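You operate a simulated robot arm through the tools that you are given. There is no shell and no other tool. Be economical: measure what you need, move in short steps, check, and stop when the job is done.

You are at the controls of a simulated two-armed robot. One attempt, no reset.

JOB
Pick up the blue tin from the drum bench top with one hand, pass it to the other hand and put it on the shelf under the cleaning table. Open the right bench drawer, take the brush from the low end of the desk and put it in the inside of the right bench drawer and shut the drawer again. Put one of the pens from the low end of the desk on top of the card on the long bench top. Put the grey mug from the low end of the desk on the top of the brown cabinet. Shut the wide desk drawer. Close the clips drawer. Push the left bench drawer shut. Put the blue scoop on the long bench top away on the front of the table. Shut the wide drawer. Fetch the white bag from the drum bench top and set it on the shelf under the cleaning table. Close the left cabinet door. Fetch the blue pad from the long bench top and set it on the white card there. Open the mid drawer, put the blue cloth in the inside the mid drawer and shut the drawer again. Open the rough drawer. Any order will do. Set down upright: blue tin, grey mug, white bag, blue pad.

The check looks at the end state, three seconds after you hand in, the way a careful person would. Anything else that was tipped, shoved, dropped, spilled or broken makes it a failure. Flat cloth is picked up by pressing the open fingertips on it (5 to 10 N) and closing them slowly along it; thin cloth reads only 2 to 8 mm in the jaws.

ROBOT AND FRAMES
Two 7-joint arms with two-finger parallel grippers on one trunk, on a base that drives. Base frame: it is fixed to the floor where the robot stands at the start and does not move with it; the origin is under the middle of the robot, x ahead of it, y to its left, z up. Lengths are in mm, angles in degrees, forces in N, time in s.
The left shoulder is at the start at [50, 187, 1160], the right one opposite. With the tool pointing down near the work surface each hand reaches from about 100 to 640 mm from the robot's upright axis, wherever it stands, measured 20 degrees to its own side. Places, roughly: blue cloth (11x7x4 cm) [-4900, -4700, 700]; blue pad (7x5x6 cm) [-9600, -500, 900]; blue scoop (19x9x6 cm) [-9700, -900, 900]; blue tin (9x9x13 cm) [500, -200, 900]; brush (8x5x6 cm) [-7400, -2000, 800]; card [-9500, -1750, 750]; clips drawer [-7300, -2400, 800]; front of the table [-2700, 700, 800]; grey mug [-7750, -1750, 750]; inside of the right bench drawer [-9600, -1000, 700]; inside the mid drawer [-5100, -2800, 500]; left bench drawer [-9400, -1700, 700]; left cabinet door [-4500, -2900, 300]; mid drawer [-5200, -2800, 500]; pen (2x2x13 cm) [-7400, -1300, 800]; right bench drawer [-9600, -1000, 700]; rough drawer [-5200, -2800, 400]; shelf under the cleaning table [-4000, 1000, 400]; top of the brown cabinet [-5000, -2700, 700]; white card [-9750, -500, 750]; wide desk drawer [-7800, -1300, 600]; wide drawer [-4600, -2700, 600]. Payload 3.43 kg a hand.
The tool frame of a hand sits at the grasp point between the pads (the TCP): z along the fingers, y along the line on which they close. The tips reach 30 mm beyond it. Largest opening 94 mm; finger width 28, thickness 10; the body of the gripper, 50 by 96 mm, starts 55 mm behind the TCP.
Orientation is that of the tool frame in the base frame, as [roll, pitch, yaw] about the fixed x, y, z axes, in that order (R = Rz(yaw) Ry(pitch) Rx(roll)). With the fingers straight down and closing along the base's y, the tool's x points along the base's -x, its y along +y and its z along -z.

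CONTROLS
- The arms move only by the tool move_arm. It takes "left_plan", "right_plan" or both (then of equal length, played together; a hand with none holds still); each is a list of rows, each a list of 3 entries, a list of its own where there are three numbers: the shift along the tool's x, y, z in mm, then the turn, a rotation vector about the tool's x, y, z in degrees, then the finger opening in mm, from 0 to 94. In form: [[[dx, dy, dz], [ax, ay, az], fingers], ...]. A call has 1 to 10 rows; each row is the pose to reach, as a shift and turn from the pose commanded when the call began, along the tool's axes at that moment. A row lasts 0.2 s, in which the tool goes at most 50 mm and 8.6 degrees; a call with a longer step from one row to the next is refused whole, and so is a gripper value outside its range. A pose out of reach is approached as far as the arm can. The call stops where the force on the tool passes 40 N (or 10 N more than at its start, if that is more) or the arm is blocked; 0.2 s more then pass. The fingers move at their own pace (about 153 mm/s each) and stop on an object; they squeeze with about 30 N. The grip force told is the motor's: it shows also when the fingers shut on nothing. Time passes only in rows, and 0.2 s behind the last, so rows that repeat a pose let the fingers close. The reply holds the time, the measured pose of the TCP, the force on the tool along the base axes, the opening and the grip force, in the units named above and with some noise, with the torque about the TCP (base axes, N m) and any sound that the robot's microphone picked up.
- Cameras (640 x 400 px; columns grow to the right, rows downward): "scene" is now at [128, -45.8, 1311.2]; the picture's right is [-0.56, -0.83, 0.00], its down [-0.55, 0.37, -0.75] and it looks along [0.62, -0.42, -0.66] (base axes); focal length 263 px, centre (320, 200). "left" rides on the left gripper at [76, -14, -103] in its tool frame; the picture's right is [0.18, 0.98, 0.00], its down [-0.75, 0.14, -0.64] and it looks along [-0.63, 0.12, 0.77] (tool axes); focal length 243 px, centre (320, 200). "right" rides on the right gripper at [76, 14, -102] in its tool frame; the picture's right is [-0.18, 0.98, 0.00], its down [-0.75, -0.14, -0.64] and it looks along [-0.63, -0.12, 0.77] (tool axes); focal length 243 px, centre (320, 200). There is no depth. A picture from a camera that has moved, and an enlarged one, comes with that camera's place and axes in the base frame and with its lens.
- camera(camera): a new picture of that camera. No time passes.
- move_column(by): slides the trunk up (or, below 0, down) by that many mm; the arms and the scene camera ride with it, the base frame stays. It gives what a move gives, with no picture.
- roll_base(legs): drives the robot by 1 to 6 legs, each [ahead, left, turn to the left] in mm, mm and degrees, along the robot's own axes; the way and the turn of a leg run together, so that a leg with both is an arc; at most 1500 mm and 180 degrees a leg. The arms and the cameras ride along, it lands a little off, and it stops where it bumps. It gives what a move gives.
- head_to(pan, tilt): turns the head with the scene camera to pan (to the left, within 80 degrees either way) and tilt (down, from -29 to 69), counted from straight ahead of the robot. It gives what a move gives.
- enlarge(camera, box): a new picture of the part [left, top, right, bottom] of that camera's present view, enlarged. No time passes.
- job_done(): hands the job in; it is judged then, once.

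Work in short steps. Places have to be worked out from the pictures, the camera data and where the tool is seen: move nearer, look again, correct. Check each grasp and each placing, and mend what went wrong. You have 598 turns and 370 pictures in all, those below and enlarged ones among them. Open the grippers and draw the arms clear of the work before you hand the job in, unless the task says otherwise.

The tools are called by a JSON object that holds its "op" and its "data". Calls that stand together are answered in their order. move_arm: Moves the arms, as the interface text tells. Its arguments: {"type":"object","properties":{"left_plan":{"type":"array","items":{"type":"array"}},"right_plan":{"type":"array","items":{"type":"array"}}},"required":[]} The other tools are called the same way: move_column (by) slides the trunk up or down; roll_base (legs) drives the base; head_to (pan, tilt) turns the head that bears the scene camera; camera (camera) takes a picture; enlarge (camera, box) takes an enlarged picture of a part of a camera's view; job_done () hands the job in.

At the start:

```text
clock: 0.0
left_position: [401.1, -46.8, 1073.7]
left_orientation: [-180.0, 0.0, -179.9]
left_ft_force: [0.7, 0.3, 0.9]
left_ft_torque: [-0.02, 0.02, -0.01]
left_finger_gap: 93.8
left_grasp_force: 0.1
right_position: [286.9, -386.1, 1067.2]
right_orientation: [-179.9, 0.0, 180.0]
right_ft_force: [0.5, 0.2, -0.2]
right_ft_torque: [-0.01, 0.01, 0.03]
right_finger_gap: 93.9
right_grasp_force: 0.1
trunk travel left (down, up): [-375.0, 57.0]
robot x, y, heading: [-0.6, 0.0, 0.0]
head pan, tilt: [-33.7, 41.5]
```

scene: 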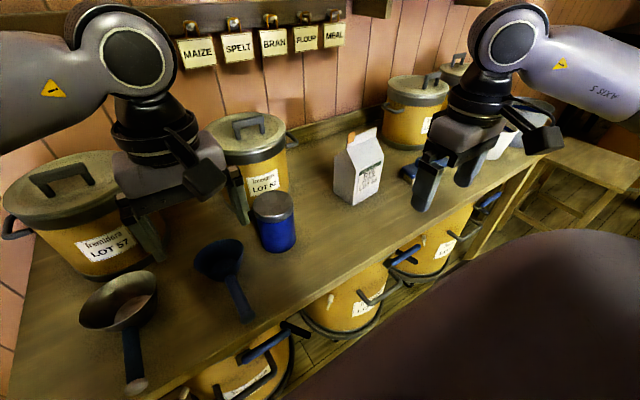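
right: 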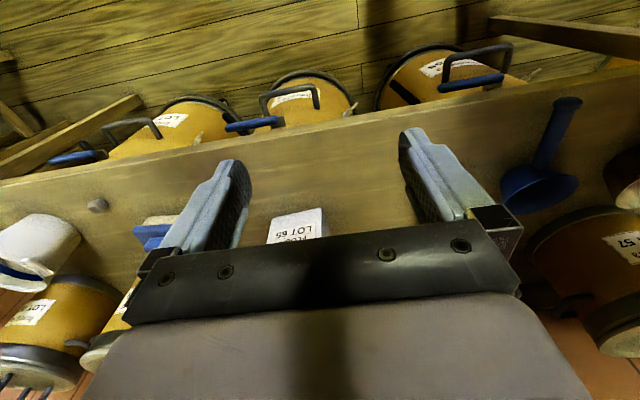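
left: 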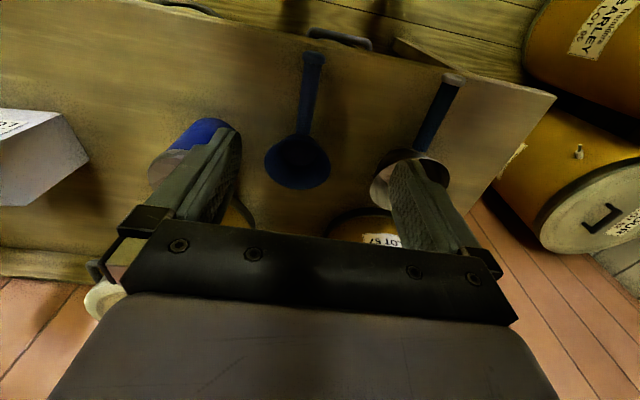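

I start with a look straight ahead and down to see the robot's own base against the bench and to locate the tin and bag.

{"op": "head_to", "data": {"pan": -15, "tilt": 50}}

{"op": "camera", "data": {"camera": "scene"}}

```text
clock: 0.8
left_position: [401.3, -46.7, 1073.4]
left_orientation: [-180.0, 0.0, 180.0]
left_ft_force: [-0.5, 0.1, -0.2]
left_ft_torque: [0.01, -0.03, 0.02]
left_finger_gap: 93.9
left_grasp_force: 0.1
right_position: [286.5, -384.6, 1068.6]
right_orientation: [180.0, 0.0, 180.0]
right_ft_force: [-0.2, 0.5, 0.3]
right_ft_torque: [-0.02, -0.01, 0.03]
right_finger_gap: 94.0
right_grasp_force: 0.2
trunk travel left (down, up): [-375.0, 57.0]
robot x, y, heading: [-1.9, -6.0, -0.0]
head pan, tilt: [-15.0, 50.0]
```

```text
366 pictures are left
camera scene: at [132.5, -19.2, 1299.2], right [-0.26, -0.97, 0.0], down [-0.74, 0.2, -0.64], along [0.62, -0.17, -0.77], focal length 263 px, centre (320, 200)
```

scene: 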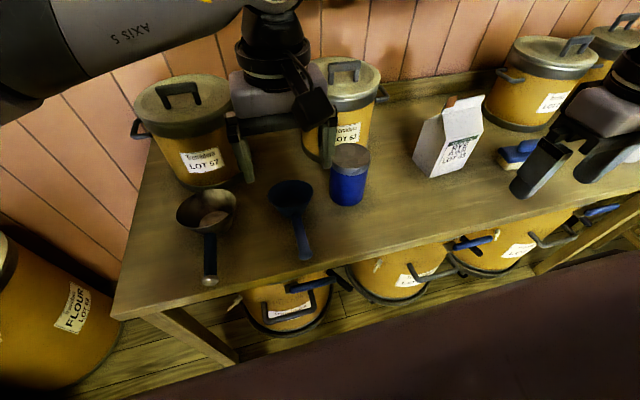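

The tin stands near [592, -218] with its top at about z 862, and the bag near [600, -500]. I bring the right hand above the tin and move the left hand aside.

{"op": "move_arm", "data": {"right_plan": [[[-38, 21, 13], [0, 0, 0], 94], [[-76, 42, 27], [0, 0, 0], 94], [[-115, 63, 40], [0, 0, 0], 94], [[-153, 84, 54], [0, 0, 0], 94], [[-191, 104, 67], [0, 0, 0], 94], [[-230, 125, 81], [0, 0, 0], 94], [[-268, 146, 94], [0, 0, 0], 94], [[-296, 167, 108], [0, 0, 0], 94]], "left_plan": [[[0, 25, 0], [0, 0, 0], 94], [[0, 50, 0], [0, 0, 0], 94], [[0, 75, 0], [0, 0, 0], 94], [[0, 100, 0], [0, 0, 0], 94], [[0, 125, 0], [0, 0, 0], 94], [[0, 150, 0], [0, 0, 0], 94], [[0, 175, 0], [0, 0, 0], 94], [[0, 200, 0], [0, 0, 0], 94]]}}

{"op": "camera", "data": {"camera": "right"}}

{"op": "camera", "data": {"camera": "scene"}}

```text
clock: 2.6
left_position: [400.9, 153.5, 1073.2]
left_orientation: [180.0, 0.0, 180.0]
left_ft_force: [-0.4, 1.3, -0.2]
left_ft_torque: [-0.03, -0.01, 0.01]
left_finger_gap: 93.7
left_grasp_force: 0.0
right_position: [584.8, -214.9, 958.2]
right_orientation: [180.0, 0.0, -180.0]
right_ft_force: [0.2, 0.4, -0.3]
right_ft_torque: [0.03, 0.02, 0.06]
right_finger_gap: 94.1
right_grasp_force: 0.0
trunk travel left (down, up): [-375.0, 57.0]
robot x, y, heading: [-2.4, 0.7, 0.1]
head pan, tilt: [-15.0, 50.0]
```

```text
365 pictures are left
camera right: at [506.9, -202.6, 1060.7], right [0.18, 0.98, 0.0], down [0.75, -0.14, 0.64], along [0.63, -0.12, -0.77], focal length 243 px, centre (320, 200)
```

right: 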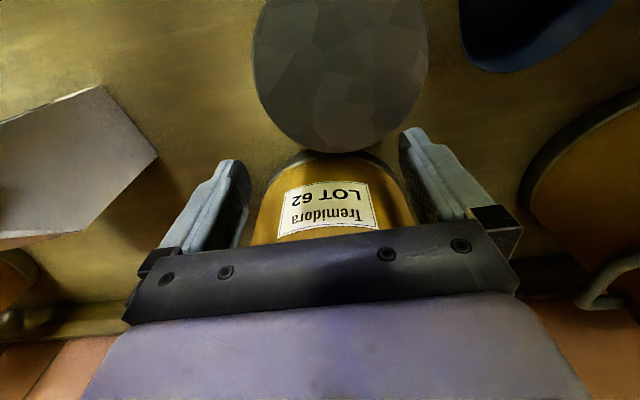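

```text
364 pictures are left
camera scene: at [132.7, -18.2, 1299.2], right [-0.26, -0.97, 0.0], down [-0.74, 0.2, -0.64], along [0.62, -0.17, -0.77], focal length 263 px, centre (320, 200)
```

scene: 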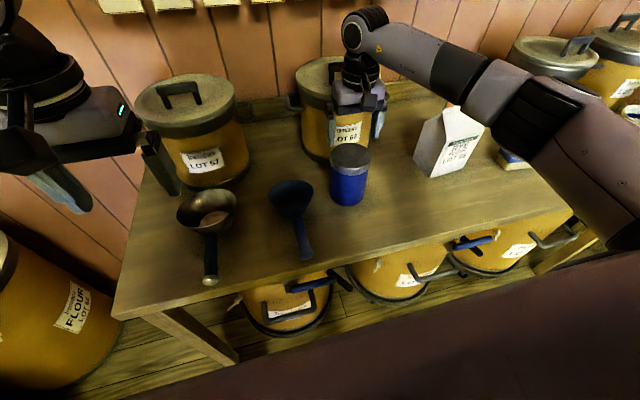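

Triangulating the lid from both views gives a top near [537, -198, 919] and a diameter of about 91 mm, so the bench surface is near z 789. I recentre the hand above it with a little more height.

{"op": "move_arm", "data": {"right_plan": [[[0, 0, -25], [0, 0, 0], 94], [[24, 9, -25], [0, 0, 0], 94], [[48, 17, -25], [0, 0, 0], 94]]}}

{"op": "camera", "data": {"camera": "right"}}

```text
clock: 3.4
left_position: [400.6, 152.3, 1074.1]
left_orientation: [-179.9, 0.0, 179.9]
left_ft_force: [0.8, 0.7, -0.6]
left_ft_torque: [-0.04, 0.02, -0.01]
left_finger_gap: 94.0
left_grasp_force: 0.1
right_position: [534.8, -200.9, 984.2]
right_orientation: [-179.9, 0.0, -180.0]
right_ft_force: [-0.5, 0.6, -0.1]
right_ft_torque: [0.03, -0.01, 0.03]
right_finger_gap: 93.9
right_grasp_force: 0.0
trunk travel left (down, up): [-375.0, 57.0]
robot x, y, heading: [0.9, 0.8, -0.3]
head pan, tilt: [-15.0, 50.0]
```

```text
363 pictures are left
camera right: at [457.4, -186.7, 1085.9], right [0.18, 0.98, 0.0], down [0.75, -0.14, 0.64], along [0.63, -0.12, -0.77], focal length 243 px, centre (320, 200)
```

right: 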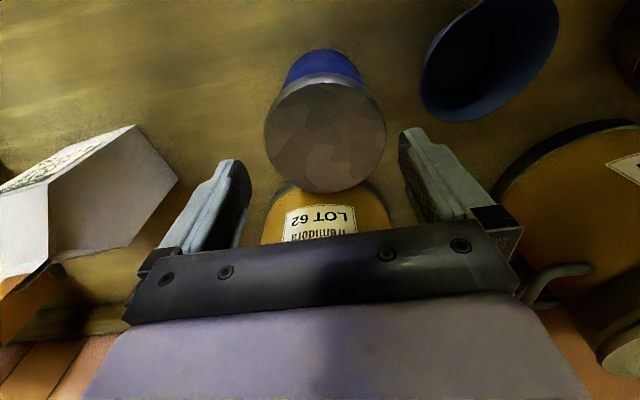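

The lid now sits at about [535, -198], z ~915. I lower to just above the lid and shift 3 mm left to check the alignment.

{"op": "move_arm", "data": {"right_plan": [[[0, 3, 15], [0, 0, 0], 94], [[0, 3, 30], [0, 0, 0], 94], [[0, 3, 30], [0, 0, 0], 94]]}}

{"op": "enlarge", "data": {"camera": "right", "box": [160, 0, 480, 200]}}

```text
clock: 4.2
left_position: [401.7, 152.5, 1072.6]
left_orientation: [-179.9, -0.1, 180.0]
left_ft_force: [-0.5, -0.1, 0.1]
left_ft_torque: [0.01, 0.0, 0.01]
left_finger_gap: 94.3
left_grasp_force: 0.1
right_position: [535.2, -198.4, 952.8]
right_orientation: [180.0, 0.0, -180.0]
right_ft_force: [-0.1, 0.1, 0.4]
right_ft_torque: [-0.01, 0.04, -0.03]
right_finger_gap: 94.1
right_grasp_force: 0.1
trunk travel left (down, up): [-375.0, 57.0]
robot x, y, heading: [1.6, -2.1, 0.1]
head pan, tilt: [-15.0, 50.0]
```

```text
2.00 times, centred on (320, 100) of right
camera zoom: at [457.6, -183.8, 1055.5], right [0.18, 0.98, 0.0], down [0.75, -0.14, 0.64], along [0.63, -0.12, -0.77], focal length 485 px, centre (320, 400)
```

zoom: 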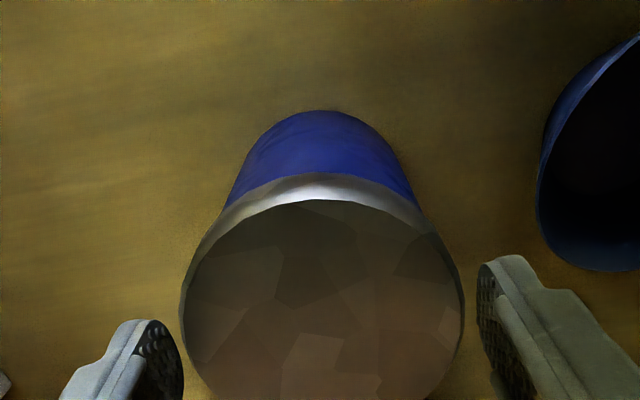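

The lid is centred between the fingers to within 1 mm. I go straight down so the tips reach about 55 mm below the lid top, watching the force.

{"op": "move_arm", "data": {"right_plan": [[[0, 0, 8], [0, 0, 0], 94], [[0, 0, 16], [0, 0, 0], 94], [[0, 0, 26], [0, 0, 0], 94], [[0, 0, 38], [0, 0, 0], 94], [[0, 0, 50], [0, 0, 0], 94], [[0, 0, 62], [0, 0, 0], 94]]}}

{"op": "camera", "data": {"camera": "right"}}

```text
clock: 5.6
left_position: [401.2, 152.4, 1073.7]
left_orientation: [-180.0, 0.0, 179.9]
left_ft_force: [1.1, -0.2, -1.1]
left_ft_torque: [-0.03, 0.01, -0.04]
left_finger_gap: 94.1
left_grasp_force: 0.1
right_position: [534.9, -198.8, 891.5]
right_orientation: [-180.0, 0.1, -180.0]
right_ft_force: [-0.8, -0.7, 0.5]
right_ft_torque: [0.01, 0.0, -0.03]
right_finger_gap: 94.1
right_grasp_force: 0.1
trunk travel left (down, up): [-375.0, 57.0]
robot x, y, heading: [-0.5, 3.2, -0.2]
head pan, tilt: [-15.0, 50.0]
```

```text
361 pictures are left
camera right: at [457.2, -184.0, 993.8], right [0.18, 0.98, 0.0], down [0.75, -0.14, 0.64], along [0.63, -0.12, -0.77], focal length 243 px, centre (320, 200)
```

right: 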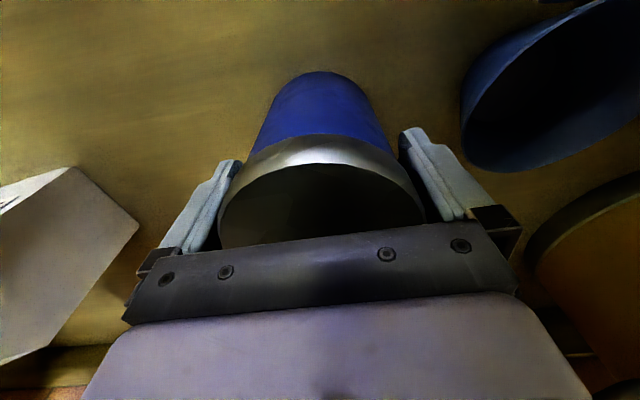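

The fingers straddle the tin cleanly. I close and lift slightly.

{"op": "move_arm", "data": {"right_plan": [[[0, 0, 0], [0, 0, 0], 70], [[0, 0, 0], [0, 0, 0], 70], [[0, 0, 0], [0, 0, 0], 70], [[0, 0, -15], [0, 0, 0], 70], [[0, 0, -40], [0, 0, 0], 70], [[0, 0, -70], [0, 0, 0], 70]]}}

{"op": "camera", "data": {"camera": "scene"}}

```text
clock: 7.0
left_position: [401.5, 153.1, 1073.3]
left_orientation: [180.0, 0.0, -179.9]
left_ft_force: [0.6, 0.0, -0.4]
left_ft_torque: [-0.04, 0.03, 0.02]
left_finger_gap: 93.9
left_grasp_force: 0.2
right_position: [534.5, -197.8, 963.4]
right_orientation: [180.0, 0.1, 180.0]
right_ft_force: [-0.9, 0.5, -3.8]
right_ft_torque: [0.0, 0.06, 0.0]
right_finger_gap: 90.3
right_grasp_force: 30.3
trunk travel left (down, up): [-375.0, 57.0]
robot x, y, heading: [0.8, 0.7, 0.1]
head pan, tilt: [-15.0, 50.0]
```

```text
360 pictures are left
camera scene: at [132.6, -19.1, 1299.1], right [-0.26, -0.97, 0.0], down [-0.74, 0.2, -0.64], along [0.62, -0.17, -0.77], focal length 263 px, centre (320, 200)
```

scene: 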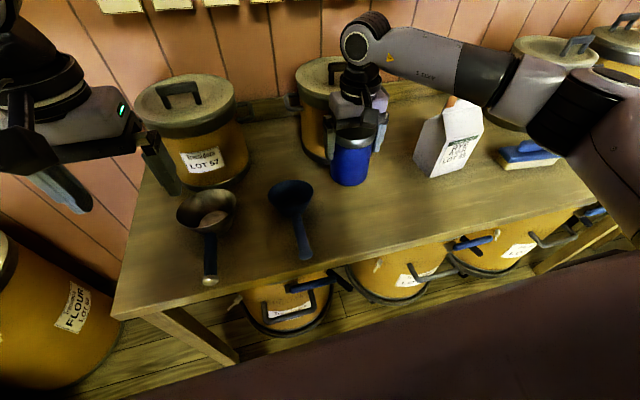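

The tin is held (90.3 mm, about 4 N). For the handover I bring it to the middle and turn the left hand to point forward, 30 degrees below level.

{"op": "move_arm", "data": {"right_plan": [[[8, 27, -5], [0, 0, 0], 70], [[16, 54, -10], [0, 0, 0], 70], [[24, 82, -14], [0, 0, 0], 70], [[32, 109, -18], [0, 0, 0], 70], [[40, 136, -23], [0, 0, 0], 70], [[48, 163, -28], [0, 0, 0], 70], [[56, 191, -32], [0, 0, 0], 70], [[65, 218, -37], [0, 0, 0], 70]], "left_plan": [[[8, 4, 9], [0, -7.5, 0], 94], [[15, 8, 18], [0, -15, 0], 94], [[23, 12, 26], [0, -22.5, 0], 94], [[30, 15, 35], [0, -30, 0], 94], [[37, 15, 43], [0, -37.5, 0], 94], [[45, 15, 52], [0, -45, 0], 94], [[52, 15, 60], [0, -52.5, 0], 94], [[59, 15, 69], [0, -60, 0], 94]]}}

{"op": "camera", "data": {"camera": "scene"}}

```text
clock: 8.8
left_position: [385.5, 134.7, 988.7]
left_orientation: [-179.7, 60.2, -179.8]
left_ft_force: [-0.1, 0.0, -0.4]
left_ft_torque: [0.02, -0.05, 0.02]
left_finger_gap: 94.2
left_grasp_force: 0.0
left hand out of reach, approached as far as the arm can: row 5, 6, 7, 8
right_position: [470.9, 18.8, 998.0]
right_orientation: [179.9, 0.0, 179.9]
right_ft_force: [-0.6, -0.1, -4.0]
right_ft_torque: [-0.03, 0.02, 0.02]
right_finger_gap: 90.6
right_grasp_force: 30.0
trunk travel left (down, up): [-375.0, 57.0]
robot x, y, heading: [-2.7, -1.8, -0.2]
head pan, tilt: [-15.0, 50.0]
```

```text
359 pictures are left
camera scene: at [132.5, -20.2, 1299.1], right [-0.26, -0.97, 0.0], down [-0.74, 0.2, -0.64], along [0.62, -0.17, -0.77], focal length 263 px, centre (320, 200)
```

scene: 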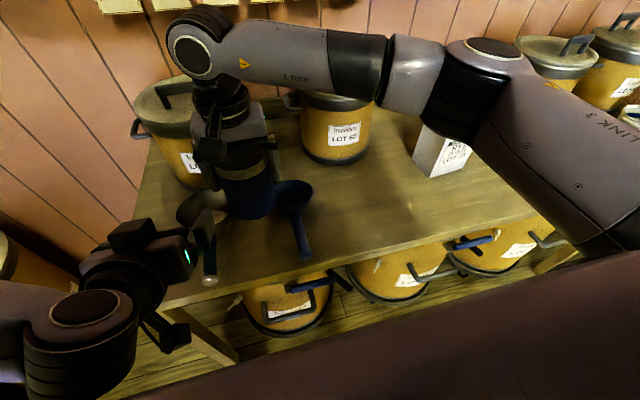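

The left hand cannot come closer than x≈385 in this attitude, so I move the tin 50 mm further out and check the left camera.

{"op": "move_arm", "data": {"right_plan": [[[-25, 0, 0], [0, 0, 0], 70], [[-50, 0, -2], [0, 0, 0], 70]]}}

{"op": "camera", "data": {"camera": "left"}}

```text
clock: 9.4
left_position: [385.9, 136.2, 985.1]
left_orientation: [180.0, 60.0, -179.9]
left_ft_force: [0.4, -0.6, 0.6]
left_ft_torque: [-0.02, -0.01, 0.01]
left_finger_gap: 93.9
left_grasp_force: 0.0
right_position: [520.2, 20.8, 1000.6]
right_orientation: [-180.0, 0.0, 180.0]
right_ft_force: [-0.3, -0.2, -3.5]
right_ft_torque: [0.0, 0.0, 0.0]
right_finger_gap: 90.6
right_grasp_force: 30.2
trunk travel left (down, up): [-375.0, 57.0]
robot x, y, heading: [3.1, -0.9, -0.1]
head pan, tilt: [-15.0, 50.0]
```

```text
358 pictures are left
camera left: at [258.4, 122.9, 972.2], right [-0.09, 0.98, -0.16], down [-0.18, 0.14, 0.97], along [0.98, 0.12, 0.16], focal length 243 px, centre (320, 200)
```

left: 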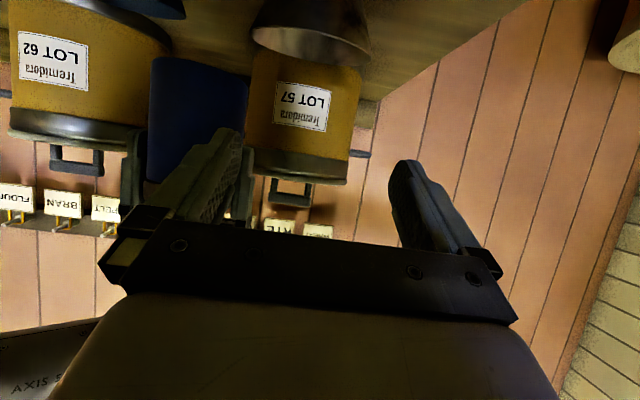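

The tin is ahead and to the right of the left hand. I slide the left hand across in front of it.

{"op": "move_arm", "data": {"left_plan": [[[-7, -39, 5], [0, 0, 0], 94], [[-14, -78, 10], [0, 0, 0], 94], [[-20, -116, 16], [0, 0, 0], 94]]}}

{"op": "camera", "data": {"camera": "left"}}

```text
clock: 10.2
left_position: [408.8, 19.8, 995.8]
left_orientation: [-180.0, 60.0, 179.9]
left_ft_force: [-0.1, -0.5, 0.1]
left_ft_torque: [-0.04, -0.02, 0.03]
left_finger_gap: 94.1
left_grasp_force: 0.1
right_position: [519.9, 20.2, 1001.3]
right_orientation: [180.0, 0.0, 180.0]
right_ft_force: [0.4, 0.0, -4.5]
right_ft_torque: [0.01, 0.03, 0.01]
right_finger_gap: 90.8
right_grasp_force: 30.3
trunk travel left (down, up): [-375.0, 57.0]
robot x, y, heading: [1.0, -1.7, -0.2]
head pan, tilt: [-15.0, 50.0]
```

```text
357 pictures are left
camera left: at [281.6, 6.5, 981.0], right [-0.09, 0.98, -0.16], down [-0.18, 0.14, 0.97], along [0.98, 0.12, 0.16], focal length 243 px, centre (320, 200)
```

left: 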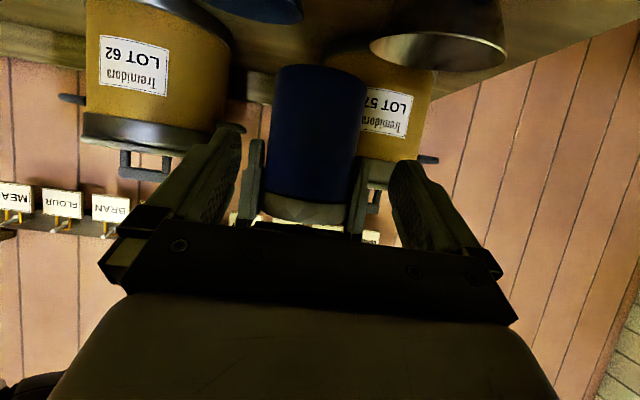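

The tin is well centred ahead of the left hand, its bottom near z 912. I advance 110 mm along the fingers to straddle its lower half.

{"op": "move_arm", "data": {"left_plan": [[[0, -1, 25], [0, 0, 0], 94], [[0, -1, 50], [0, 0, 0], 94], [[-1, -1, 75], [0, 0, 0], 94], [[-1, -1, 95], [0, 0, 0], 94], [[-1, -1, 110], [0, 0, 0], 94]]}}

{"op": "camera", "data": {"camera": "left"}}

{"op": "camera", "data": {"camera": "right"}}

```text
clock: 11.4
left_position: [505.3, 20.0, 940.9]
left_orientation: [-179.9, 59.9, 179.9]
left_ft_force: [0.5, -0.5, 0.0]
left_ft_torque: [0.02, -0.02, -0.05]
left_finger_gap: 94.1
left_grasp_force: 0.1
right_position: [520.1, 19.9, 1000.3]
right_orientation: [180.0, 0.0, -179.9]
right_ft_force: [-0.5, 0.6, -3.5]
right_ft_torque: [0.05, -0.02, 0.0]
right_finger_gap: 90.5
right_grasp_force: 30.5
trunk travel left (down, up): [-375.0, 57.0]
robot x, y, heading: [-1.8, -1.9, 0.2]
head pan, tilt: [-15.0, 50.0]
```

```text
356 pictures are left
camera left: at [377.4, 6.3, 926.9], right [-0.09, 0.98, -0.16], down [-0.18, 0.14, 0.97], along [0.98, 0.12, 0.16], focal length 243 px, centre (320, 200)
```

left: 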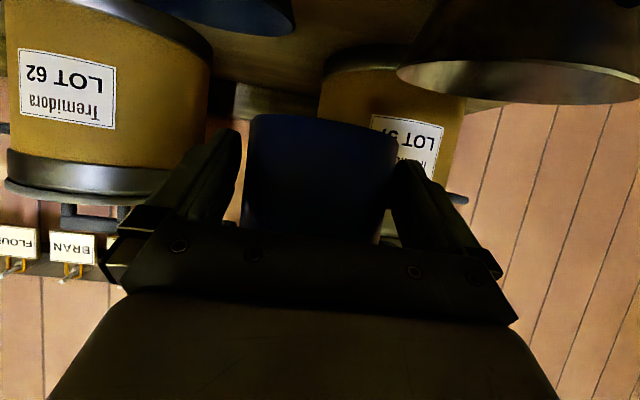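

```text
355 pictures are left
camera right: at [442.9, 33.5, 1102.9], right [0.18, 0.98, 0.0], down [0.75, -0.14, 0.64], along [0.63, -0.12, -0.77], focal length 243 px, centre (320, 200)
```

right: 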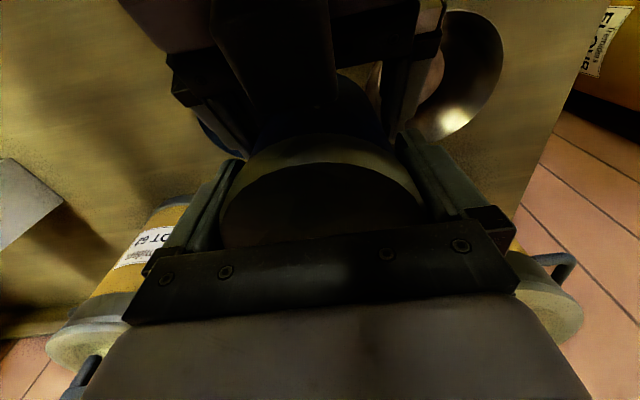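

The left fingers straddle the lower tin, with the bottom near z 910. I close the left hand.

{"op": "move_arm", "data": {"left_plan": [[[0, 0, 0], [0, 0, 0], 70], [[0, 0, 0], [0, 0, 0], 70], [[0, 0, 0], [0, 0, 0], 70]]}}

```text
clock: 12.2
left_position: [504.3, 19.3, 939.9]
left_orientation: [179.8, 60.1, -180.0]
left_ft_force: [1.5, 0.6, 0.5]
left_ft_torque: [-0.1, 0.11, -0.02]
left_finger_gap: 87.3
left_grasp_force: 29.7
right_position: [521.1, 19.6, 1000.7]
right_orientation: [-180.0, 0.0, 180.0]
right_ft_force: [-1.7, -0.7, -3.1]
right_ft_torque: [0.04, 0.03, 0.01]
right_finger_gap: 90.3
right_grasp_force: 30.3
trunk travel left (down, up): [-375.0, 57.0]
robot x, y, heading: [3.1, -1.0, 0.1]
head pan, tilt: [-15.0, 50.0]
```

The left hand grips at 87.3 mm with little internal force. I open the right hand and lift it straight off.

{"op": "move_arm", "data": {"right_plan": [[[0, 0, 0], [0, 0, 0], 94], [[0, 0, 0], [0, 0, 0], 94], [[0, 0, -20], [0, 0, 0], 94], [[0, 0, -45], [0, 0, 0], 94], [[0, 0, -75], [0, 0, 0], 94], [[0, -30, -75], [0, 0, 0], 94]]}}

{"op": "camera", "data": {"camera": "left"}}

```text
clock: 13.6
left_position: [504.4, 19.3, 941.3]
left_orientation: [180.0, 60.0, 179.9]
left_ft_force: [0.4, 0.0, -0.2]
left_ft_torque: [0.02, 0.07, 0.0]
left_finger_gap: 86.9
left_grasp_force: 30.1
right_position: [520.4, -11.7, 1075.8]
right_orientation: [-180.0, 0.0, 179.9]
right_ft_force: [-0.1, -0.5, 0.0]
right_ft_torque: [0.01, -0.01, 0.01]
right_finger_gap: 94.1
right_grasp_force: 0.0
trunk travel left (down, up): [-375.0, 57.0]
robot x, y, heading: [-1.2, -2.8, -0.2]
head pan, tilt: [-15.0, 50.0]
```

```text
354 pictures are left
camera left: at [377.2, 5.7, 926.9], right [-0.09, 0.98, -0.16], down [-0.18, 0.14, 0.97], along [0.98, 0.12, 0.16], focal length 243 px, centre (320, 200)
```

left: 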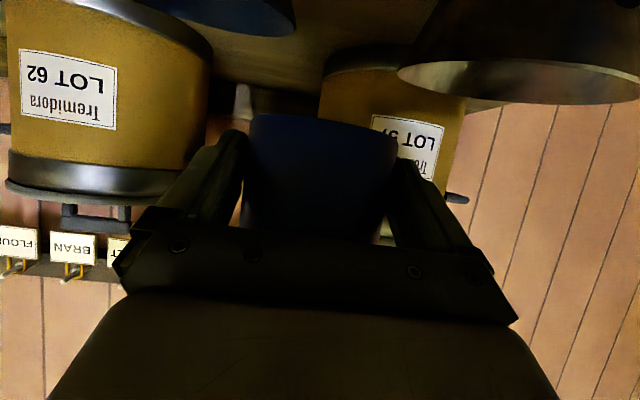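

The left hand holds the tin. Next is the bag: I move the right hand back above it to measure it.

{"op": "move_arm", "data": {"right_plan": [[[0, -30, -14], [0, 0, 0], 94], [[0, -74, -28], [0, 0, 0], 94], [[7, -118, -42], [0, 0, 0], 94], [[14, -162, -56], [0, 0, 0], 94], [[21, -206, -60], [0, 0, 0], 94], [[28, -250, -64], [0, 0, 0], 94], [[35, -294, -64], [0, 0, 0], 94], [[42, -338, -64], [0, 0, 0], 94], [[48, -382, -64], [0, 0, 0], 94], [[50, -425, -64], [0, 0, 0], 94]]}}

{"op": "head_to", "data": {"pan": -35, "tilt": 40}}

{"op": "camera", "data": {"camera": "right"}}

{"op": "camera", "data": {"camera": "scene"}}

```text
clock: 15.8
left_position: [504.2, 19.6, 941.1]
left_orientation: [-179.9, 60.1, -180.0]
left_ft_force: [0.1, -0.4, -0.6]
left_ft_torque: [0.01, 0.06, 0.03]
left_finger_gap: 87.2
left_grasp_force: 30.1
right_position: [470.5, -434.5, 1138.2]
right_orientation: [180.0, 0.0, -180.0]
right_ft_force: [-0.1, -0.5, -0.8]
right_ft_torque: [0.0, -0.01, -0.01]
right_finger_gap: 94.1
right_grasp_force: 0.0
trunk travel left (down, up): [-375.0, 57.0]
robot x, y, heading: [0.4, 3.7, -0.2]
head pan, tilt: [-15.0, 50.0]
```

```text
clock: 16.6
left_position: [504.0, 20.6, 941.2]
left_orientation: [-180.0, 60.0, 180.0]
left_ft_force: [0.6, 0.5, -1.0]
left_ft_torque: [-0.01, 0.05, -0.05]
left_finger_gap: 87.1
left_grasp_force: 30.0
right_position: [471.3, -432.7, 1138.4]
right_orientation: [180.0, 0.0, -180.0]
right_ft_force: [0.6, -1.1, 0.7]
right_ft_torque: [0.03, 0.02, 0.0]
right_finger_gap: 94.0
right_grasp_force: 0.1
trunk travel left (down, up): [-375.0, 57.0]
robot x, y, heading: [1.1, -0.1, 0.0]
head pan, tilt: [-35.0, 40.0]
```

```text
353 pictures are left
camera right: at [393.3, -420.2, 1240.3], right [0.18, 0.98, 0.0], down [0.75, -0.14, 0.64], along [0.63, -0.12, -0.77], focal length 243 px, centre (320, 200)
```

right: 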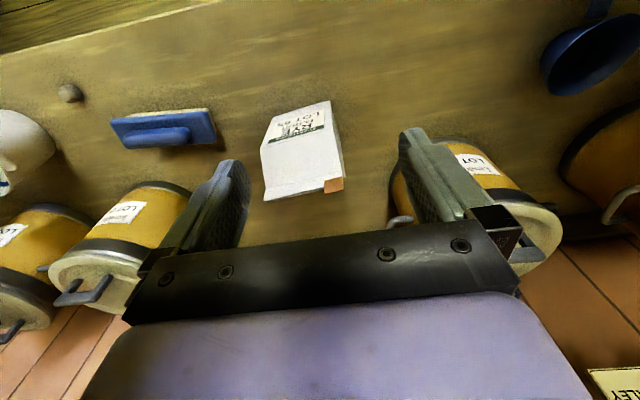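

```text
352 pictures are left
camera scene: at [128.1, -47.9, 1313.3], right [-0.57, -0.82, 0.0], down [-0.53, 0.37, -0.77], along [0.63, -0.44, -0.64], focal length 263 px, centre (320, 200)
```

scene: 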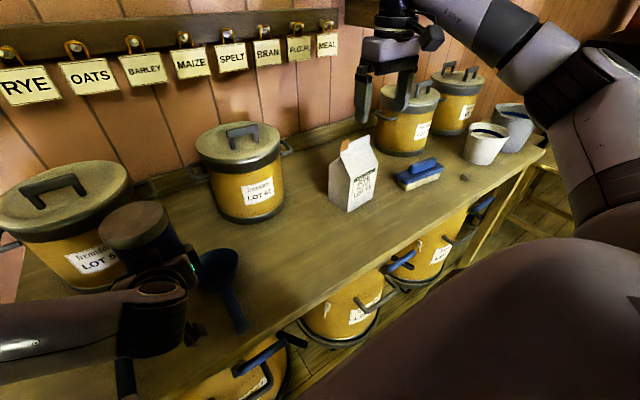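

{"op": "enlarge", "data": {"camera": "right", "box": [220, 70, 380, 230]}}

{"op": "enlarge", "data": {"camera": "scene", "box": [280, 110, 440, 230]}}

```text
2.50 times, centred on (300, 150) of right
camera zoom: at [393.3, -420.2, 1240.3], right [0.18, 0.98, 0.0], down [0.75, -0.14, 0.64], along [0.63, -0.12, -0.77], focal length 606 px, centre (370, 325)
```

zoom: 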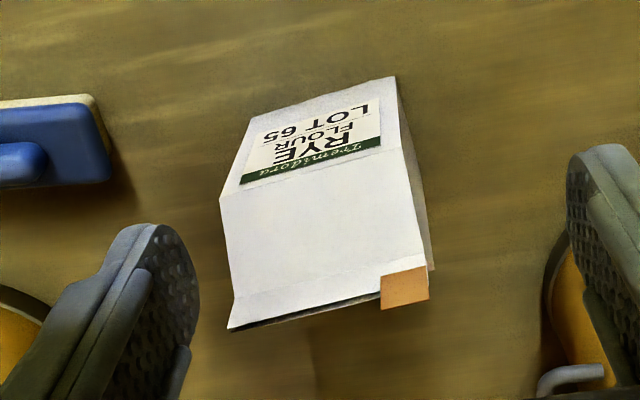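

```text
3.33 times, centred on (360, 170) of scene
camera zoom: at [128.1, -47.9, 1313.3], right [-0.57, -0.82, 0.0], down [-0.53, 0.37, -0.77], along [0.63, -0.44, -0.64], focal length 876 px, centre (187, 300)
```

zoom: 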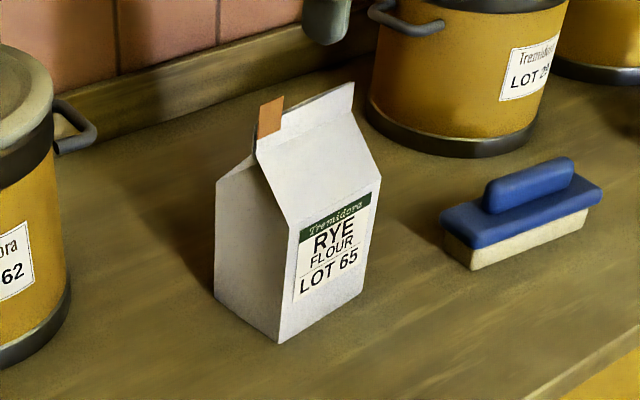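

The bag body is about 83 mm deep (x 540-624) and 108 mm wide (y -433 to -540), turned about 5 degrees, with a gable top near z 998. I will grip it across the 83 mm side with the hand pointing to the right from the bag's left end, so I first turn the right hand 85 degrees clockwise.

{"op": "move_arm", "data": {"right_plan": [[[-3, 12, 0], [0, 0, 8.5], 94], [[-6, 24, 0], [0, 0, 17], 94], [[-9, 36, 0], [0, 0, 25.5], 94], [[-12, 48, 0], [0, 0, 34], 94], [[-15, 60, 0], [0, 0, 42.5], 94], [[-18, 72, 0], [0, 0, 51], 94], [[-21, 84, 0], [0, 0, 59.5], 94], [[-24, 96, 0], [0, 0, 68], 94], [[-27, 108, 0], [0, 0, 76.5], 94], [[-30, 120, 0], [0, 0, 85], 94]]}}

```text
clock: 18.9
left_position: [503.5, 20.1, 941.2]
left_orientation: [180.0, 59.9, 180.0]
left_ft_force: [0.9, 0.2, -0.2]
left_ft_torque: [0.0, 0.09, -0.02]
left_finger_gap: 86.9
left_grasp_force: 29.9
right_position: [498.5, -313.9, 1140.1]
right_orientation: [180.0, 0.0, 94.8]
right_ft_force: [0.1, 0.2, -0.6]
right_ft_torque: [-0.01, 0.0, 0.01]
right_finger_gap: 94.2
right_grasp_force: 0.0
trunk travel left (down, up): [-375.0, 57.0]
robot x, y, heading: [-3.5, 0.4, 0.3]
head pan, tilt: [-35.0, 40.0]
```

Turned well. Now I tilt the hand to 20 degrees below level, pointing at the bag's left end, while lowering.

{"op": "move_arm", "data": {"right_plan": [[[-2, 7, 14], [0, -7.5, 0], 94], [[-4, 13, 28], [0, -15, 0], 94], [[-6, 20, 42], [0, -22.5, 0], 94], [[-8, 26, 56], [0, -30, 0], 94], [[-10, 33, 70], [0, -37.5, 0], 94], [[-12, 39, 84], [0, -45, 0], 94], [[-14, 46, 98], [0, -52.5, 0], 94], [[-16, 50, 112], [0, -60, 0], 94], [[-18, 55, 126], [0, -66, 0], 94], [[-21, 59, 140], [0, -70, 0], 94]]}}

{"op": "camera", "data": {"camera": "right"}}

{"op": "camera", "data": {"camera": "scene"}}

```text
clock: 21.1
left_position: [504.6, 19.7, 940.9]
left_orientation: [-180.0, 60.0, 180.0]
left_ft_force: [0.6, 0.3, 0.8]
left_ft_torque: [0.01, 0.06, 0.04]
left_finger_gap: 87.0
left_grasp_force: 29.9
right_position: [562.2, -330.2, 998.4]
right_orientation: [-179.9, 70.1, 95.1]
right_ft_force: [0.4, 1.4, -0.4]
right_ft_torque: [0.01, 0.03, 0.01]
right_finger_gap: 94.2
right_grasp_force: 0.1
trunk travel left (down, up): [-375.0, 57.0]
robot x, y, heading: [2.4, 0.9, -0.1]
head pan, tilt: [-35.0, 40.0]
```

```text
349 pictures are left
camera right: at [563.4, -207.5, 962.1], right [0.98, 0.02, 0.17], down [-0.17, 0.33, 0.93], along [-0.04, -0.94, 0.33], focal length 243 px, centre (320, 200)
```

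right: 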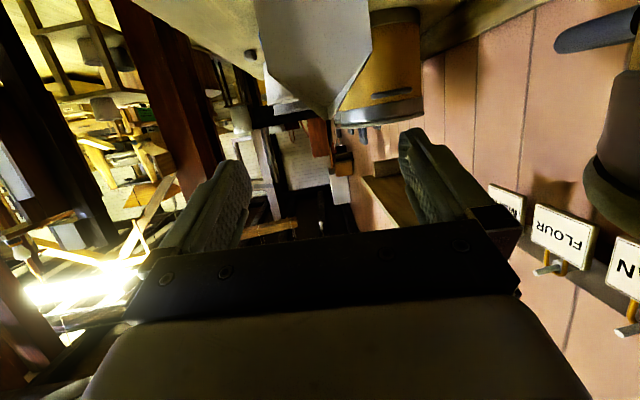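

```text
348 pictures are left
camera scene: at [128.3, -47.9, 1313.3], right [-0.57, -0.82, 0.0], down [-0.53, 0.37, -0.77], along [0.63, -0.44, -0.64], focal length 263 px, centre (320, 200)
```

scene: 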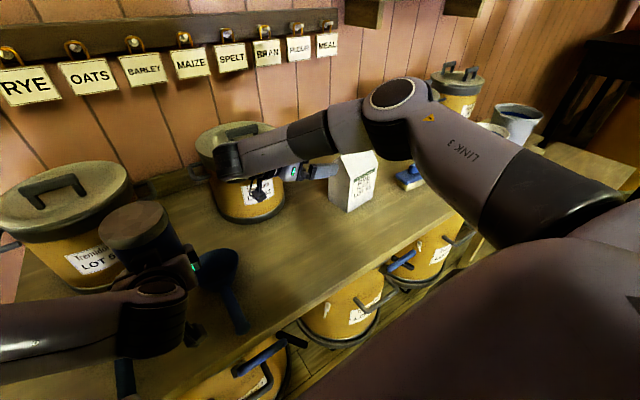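

The bag's end face is ahead, its middle at about x 573. I lower to the pre-grasp point about 60 mm off the face.

{"op": "move_arm", "data": {"right_plan": [[[22, 1, 22], [0, 0, 0], 94], [[44, 2, 44], [0, 0, 0], 94], [[66, 2, 67], [0, 0, 0], 94]]}}

{"op": "camera", "data": {"camera": "right"}}

```text
clock: 21.9
left_position: [504.8, 20.6, 940.9]
left_orientation: [180.0, 60.0, 180.0]
left_ft_force: [-0.2, 1.5, 0.3]
left_ft_torque: [0.0, 0.09, 0.0]
left_finger_gap: 87.2
left_grasp_force: 30.5
right_position: [566.6, -371.4, 913.2]
right_orientation: [179.9, 69.9, 95.0]
right_ft_force: [-0.6, 0.4, 0.0]
right_ft_torque: [-0.03, 0.01, -0.03]
right_finger_gap: 93.7
right_grasp_force: 0.2
trunk travel left (down, up): [-375.0, 57.0]
robot x, y, heading: [0.1, -2.2, -0.1]
head pan, tilt: [-35.0, 40.0]
```

```text
347 pictures are left
camera right: at [568.8, -248.5, 876.5], right [0.98, 0.02, 0.17], down [-0.17, 0.33, 0.93], along [-0.04, -0.94, 0.33], focal length 243 px, centre (320, 200)
```

right: 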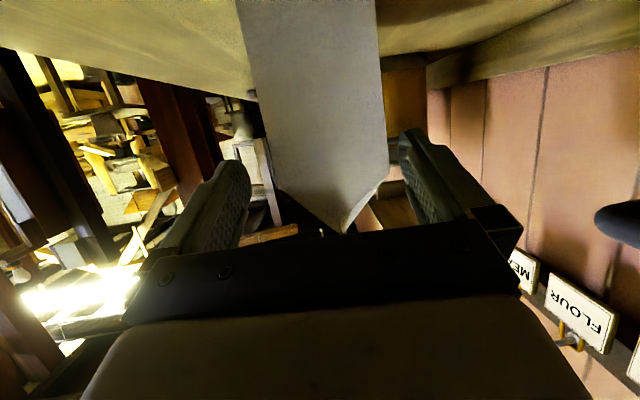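

The hand's axis lines up with the bag's middle. I advance in two stages, first 45 mm so that the tips just pass the end face.

{"op": "move_arm", "data": {"right_plan": [[[0, 0, 15], [0, 0, 0], 94], [[0, 0, 30], [0, 0, 0], 94], [[0, 0, 45], [0, 0, 0], 94]]}}

{"op": "camera", "data": {"camera": "right"}}

```text
clock: 22.6
left_position: [504.8, 19.9, 941.7]
left_orientation: [-180.0, 60.0, 179.9]
left_ft_force: [0.3, 0.1, -0.2]
left_ft_torque: [0.02, 0.1, 0.0]
left_finger_gap: 87.4
left_grasp_force: 29.5
right_position: [569.9, -413.5, 897.6]
right_orientation: [-179.9, 69.9, 95.1]
right_ft_force: [-0.6, 1.2, -0.2]
right_ft_torque: [0.03, 0.02, -0.03]
right_finger_gap: 94.2
right_grasp_force: 0.0
trunk travel left (down, up): [-375.0, 57.0]
robot x, y, heading: [0.2, 0.7, -0.0]
head pan, tilt: [-35.0, 40.0]
```

```text
346 pictures are left
camera right: at [572.0, -290.5, 861.1], right [0.98, 0.02, 0.17], down [-0.17, 0.33, 0.93], along [-0.04, -0.94, 0.33], focal length 243 px, centre (320, 200)
```

right: 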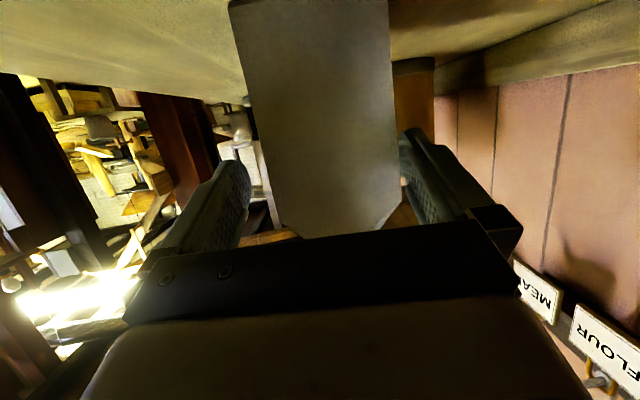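

The bag is about 5 mm to the right-finger side, so I shift by 4.5 mm and advance 60 mm further.

{"op": "move_arm", "data": {"right_plan": [[[0, 4.5, 0], [0, 0, 0], 94], [[0, 4.5, 15], [0, 0, 0], 94], [[0, 4.5, 30], [0, 0, 0], 94], [[0, 4.5, 45], [0, 0, 0], 94], [[0, 4.5, 60], [0, 0, 0], 94]]}}

{"op": "camera", "data": {"camera": "right"}}

```text
clock: 23.9
left_position: [504.0, 20.0, 940.9]
left_orientation: [-180.0, 60.1, -180.0]
left_ft_force: [0.7, 0.8, -0.3]
left_ft_torque: [-0.04, 0.11, 0.03]
left_finger_gap: 86.9
left_grasp_force: 29.6
right_position: [580.1, -467.9, 877.7]
right_orientation: [-180.0, 70.0, 95.1]
right_ft_force: [-0.5, 0.3, 0.0]
right_ft_torque: [-0.03, -0.01, -0.07]
right_finger_gap: 94.2
right_grasp_force: 0.1
trunk travel left (down, up): [-375.0, 57.0]
robot x, y, heading: [0.5, 1.5, 0.2]
head pan, tilt: [-35.0, 40.0]
```

```text
345 pictures are left
camera right: at [581.5, -346.4, 841.2], right [0.98, 0.02, 0.17], down [-0.17, 0.33, 0.93], along [-0.04, -0.94, 0.33], focal length 243 px, centre (320, 200)
```

right: 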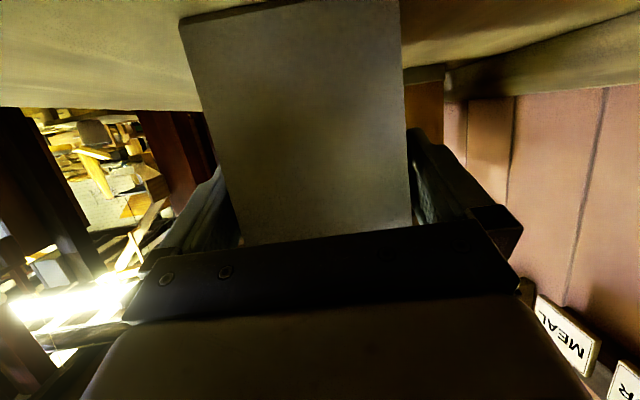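

No contact so far and the bag sits between the fingers. I close and lift.

{"op": "move_arm", "data": {"right_plan": [[[0, 0, 0], [0, 0, 0], 60], [[0, 0, 0], [0, 0, 0], 60], [[0, 0, 0], [0, 0, 0], 60]]}}

{"op": "move_arm", "data": {"right_plan": [[[-19, 0, -7], [0, 0, 0], 60], [[-38, 0, -14], [0, 0, 0], 60], [[-66, 0, -24], [0, 0, 0], 60], [[-94, 0, -34], [0, 0, 0], 60], [[-113, 0, -41], [0, 0, 0], 60]]}}

{"op": "camera", "data": {"camera": "scene"}}

```text
clock: 24.6
left_position: [505.4, 21.0, 941.5]
left_orientation: [-180.0, 60.0, -180.0]
left_ft_force: [0.2, -1.0, 0.1]
left_ft_torque: [-0.02, 0.1, -0.01]
left_finger_gap: 86.8
left_grasp_force: 30.0
right_position: [578.8, -468.8, 878.4]
right_orientation: [-179.8, 70.0, 95.1]
right_ft_force: [-1.9, -0.7, -0.1]
right_ft_torque: [-0.14, 0.21, -0.05]
right_finger_gap: 92.5
right_grasp_force: 30.2
trunk travel left (down, up): [-375.0, 57.0]
robot x, y, heading: [-0.8, -1.2, -0.0]
head pan, tilt: [-35.0, 40.0]
```

```text
clock: 25.9
left_position: [504.4, 19.8, 940.2]
left_orientation: [180.0, 60.0, 180.0]
left_ft_force: [-0.5, -0.6, -0.6]
left_ft_torque: [-0.03, 0.11, -0.01]
left_finger_gap: 86.9
left_grasp_force: 30.5
right_position: [578.3, -468.5, 999.4]
right_orientation: [-179.6, 70.0, 95.3]
right_ft_force: [0.0, -0.3, -3.9]
right_ft_torque: [0.18, 0.01, 0.01]
right_finger_gap: 92.2
right_grasp_force: 30.1
trunk travel left (down, up): [-375.0, 57.0]
robot x, y, heading: [2.3, 0.3, 0.1]
head pan, tilt: [-35.0, 40.0]
```

```text
344 pictures are left
camera scene: at [128.3, -48.2, 1313.2], right [-0.57, -0.82, 0.0], down [-0.53, 0.37, -0.77], along [0.63, -0.44, -0.64], focal length 263 px, centre (320, 200)
```

scene: 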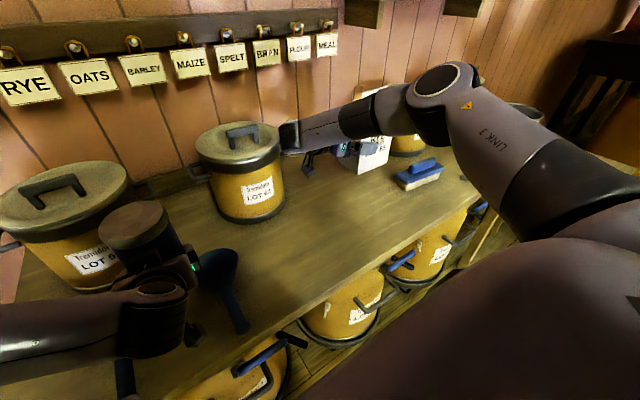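

The bag is up (about 4 N). I check that it hangs upright before turning the hand to point forward.

{"op": "enlarge", "data": {"camera": "scene", "box": [290, 70, 450, 190]}}

{"op": "move_arm", "data": {"right_plan": [[[1, -10, -15], [-8, 0, -2.9], 60], [[3, -21, -31], [-16, 0, -5.8], 60], [[4, -32, -46], [-24, 0, -8.7], 60], [[5, -42, -61], [-32, 0, -11.6], 60], [[6, -53, -76], [-40, 0, -14.5], 60], [[8, -63, -92], [-48, 0, -17.4], 60], [[9, -74, -107], [-56, 0, -20.3], 60], [[10, -84, -122], [-64, 0, -23.2], 60], [[12, -95, -137], [-72, 0, -26.2], 60], [[13, -105, -153], [-79.9, 0, -29.1], 60]]}}

{"op": "camera", "data": {"camera": "scene"}}

```text
3.33 times, centred on (370, 130) of scene
camera zoom: at [128.3, -48.2, 1313.2], right [-0.57, -0.82, 0.0], down [-0.53, 0.37, -0.77], along [0.63, -0.44, -0.64], focal length 876 px, centre (153, 433)
```

zoom: 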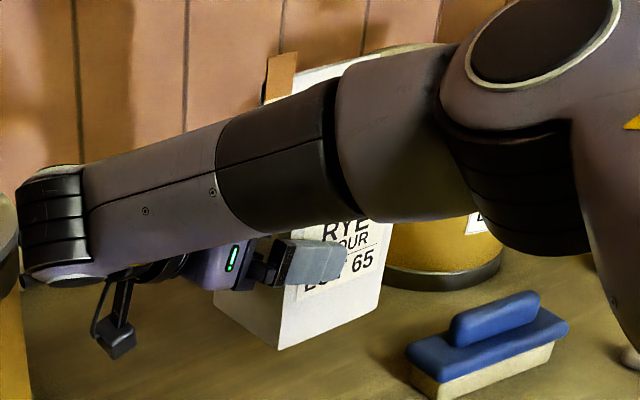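

```text
clock: 28.1
left_position: [504.9, 18.8, 940.0]
left_orientation: [180.0, 60.0, 180.0]
left_ft_force: [-0.1, -0.3, 0.3]
left_ft_torque: [-0.01, 0.06, -0.01]
left_finger_gap: 86.8
left_grasp_force: 30.0
right_position: [456.6, -342.8, 1065.1]
right_orientation: [179.9, 69.7, -179.9]
right_ft_force: [0.0, 0.3, -3.4]
right_ft_torque: [0.01, 0.18, 0.01]
right_finger_gap: 92.0
right_grasp_force: 30.1
right hand out of reach, approached as far as the arm can: row 7, 8, 9, 10
trunk travel left (down, up): [-375.0, 57.0]
robot x, y, heading: [1.3, 2.1, -0.1]
head pan, tilt: [-35.0, 40.0]
```

```text
342 pictures are left
camera scene: at [128.2, -48.5, 1313.3], right [-0.57, -0.82, 0.0], down [-0.53, 0.37, -0.77], along [0.63, -0.44, -0.64], focal length 263 px, centre (320, 200)
```

scene: 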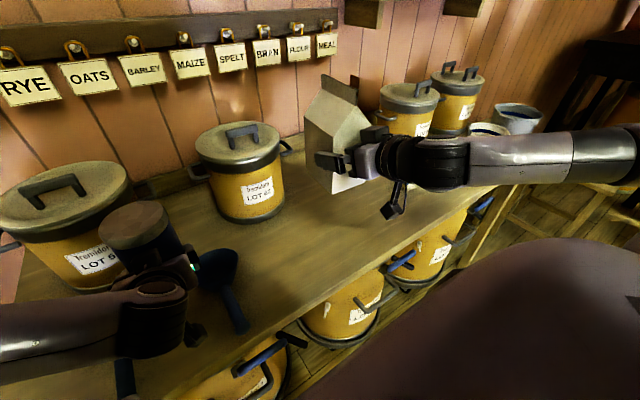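

Both items are held level and pointing forward. Before driving I look to both sides.

{"op": "head_to", "data": {"pan": 80, "tilt": 20}}

{"op": "camera", "data": {"camera": "scene"}}

{"op": "head_to", "data": {"pan": -80, "tilt": 20}}

{"op": "camera", "data": {"camera": "scene"}}

```text
clock: 30.0
left_position: [503.7, 19.3, 941.5]
left_orientation: [-179.9, 59.9, 179.9]
left_ft_force: [-1.0, 0.7, -0.4]
left_ft_torque: [-0.02, 0.05, -0.01]
left_finger_gap: 87.3
left_grasp_force: 29.6
right_position: [457.4, -343.0, 1063.2]
right_orientation: [180.0, 69.6, 180.0]
right_ft_force: [1.0, 0.3, -4.2]
right_ft_torque: [0.04, 0.16, -0.04]
right_finger_gap: 92.1
right_grasp_force: 29.8
trunk travel left (down, up): [-375.0, 57.0]
robot x, y, heading: [0.5, 0.7, 0.1]
head pan, tilt: [80.0, 20.0]
```

```text
341 pictures are left
camera scene: at [75.1, 92.3, 1344.7], right [0.98, -0.17, 0.0], down [-0.06, -0.34, -0.94], along [0.16, 0.93, -0.34], focal length 263 px, centre (320, 200)
```

scene: 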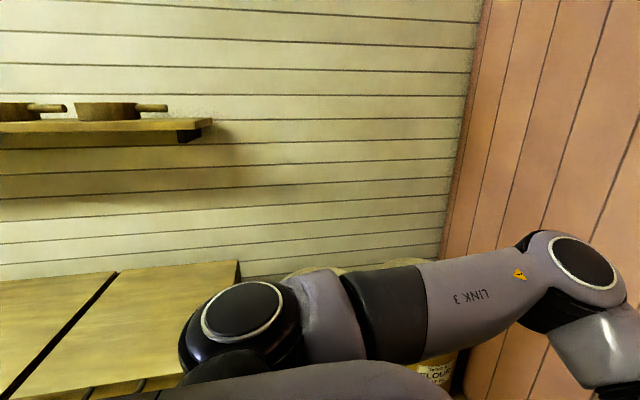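

```text
clock: 32.5
left_position: [503.0, 19.7, 940.8]
left_orientation: [-180.0, 60.0, 179.9]
left_ft_force: [0.0, -0.3, -1.1]
left_ft_torque: [-0.03, 0.08, 0.0]
left_finger_gap: 87.0
left_grasp_force: 30.1
right_position: [457.9, -342.7, 1064.4]
right_orientation: [180.0, 69.7, 179.9]
right_ft_force: [-0.3, 0.1, -5.6]
right_ft_torque: [0.04, 0.13, -0.01]
right_finger_gap: 91.8
right_grasp_force: 30.3
trunk travel left (down, up): [-375.0, 57.0]
robot x, y, heading: [0.3, -0.5, -0.0]
head pan, tilt: [-80.0, 20.0]
```

```text
340 pictures are left
camera scene: at [75.0, -91.1, 1344.7], right [-0.98, -0.17, 0.0], down [-0.06, 0.34, -0.94], along [0.16, -0.93, -0.34], focal length 263 px, centre (320, 200)
```

scene: 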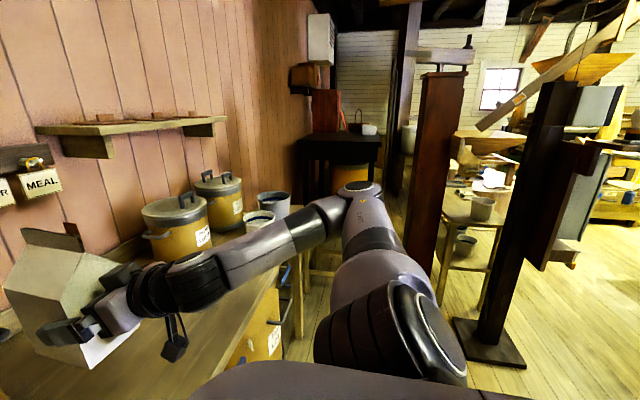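

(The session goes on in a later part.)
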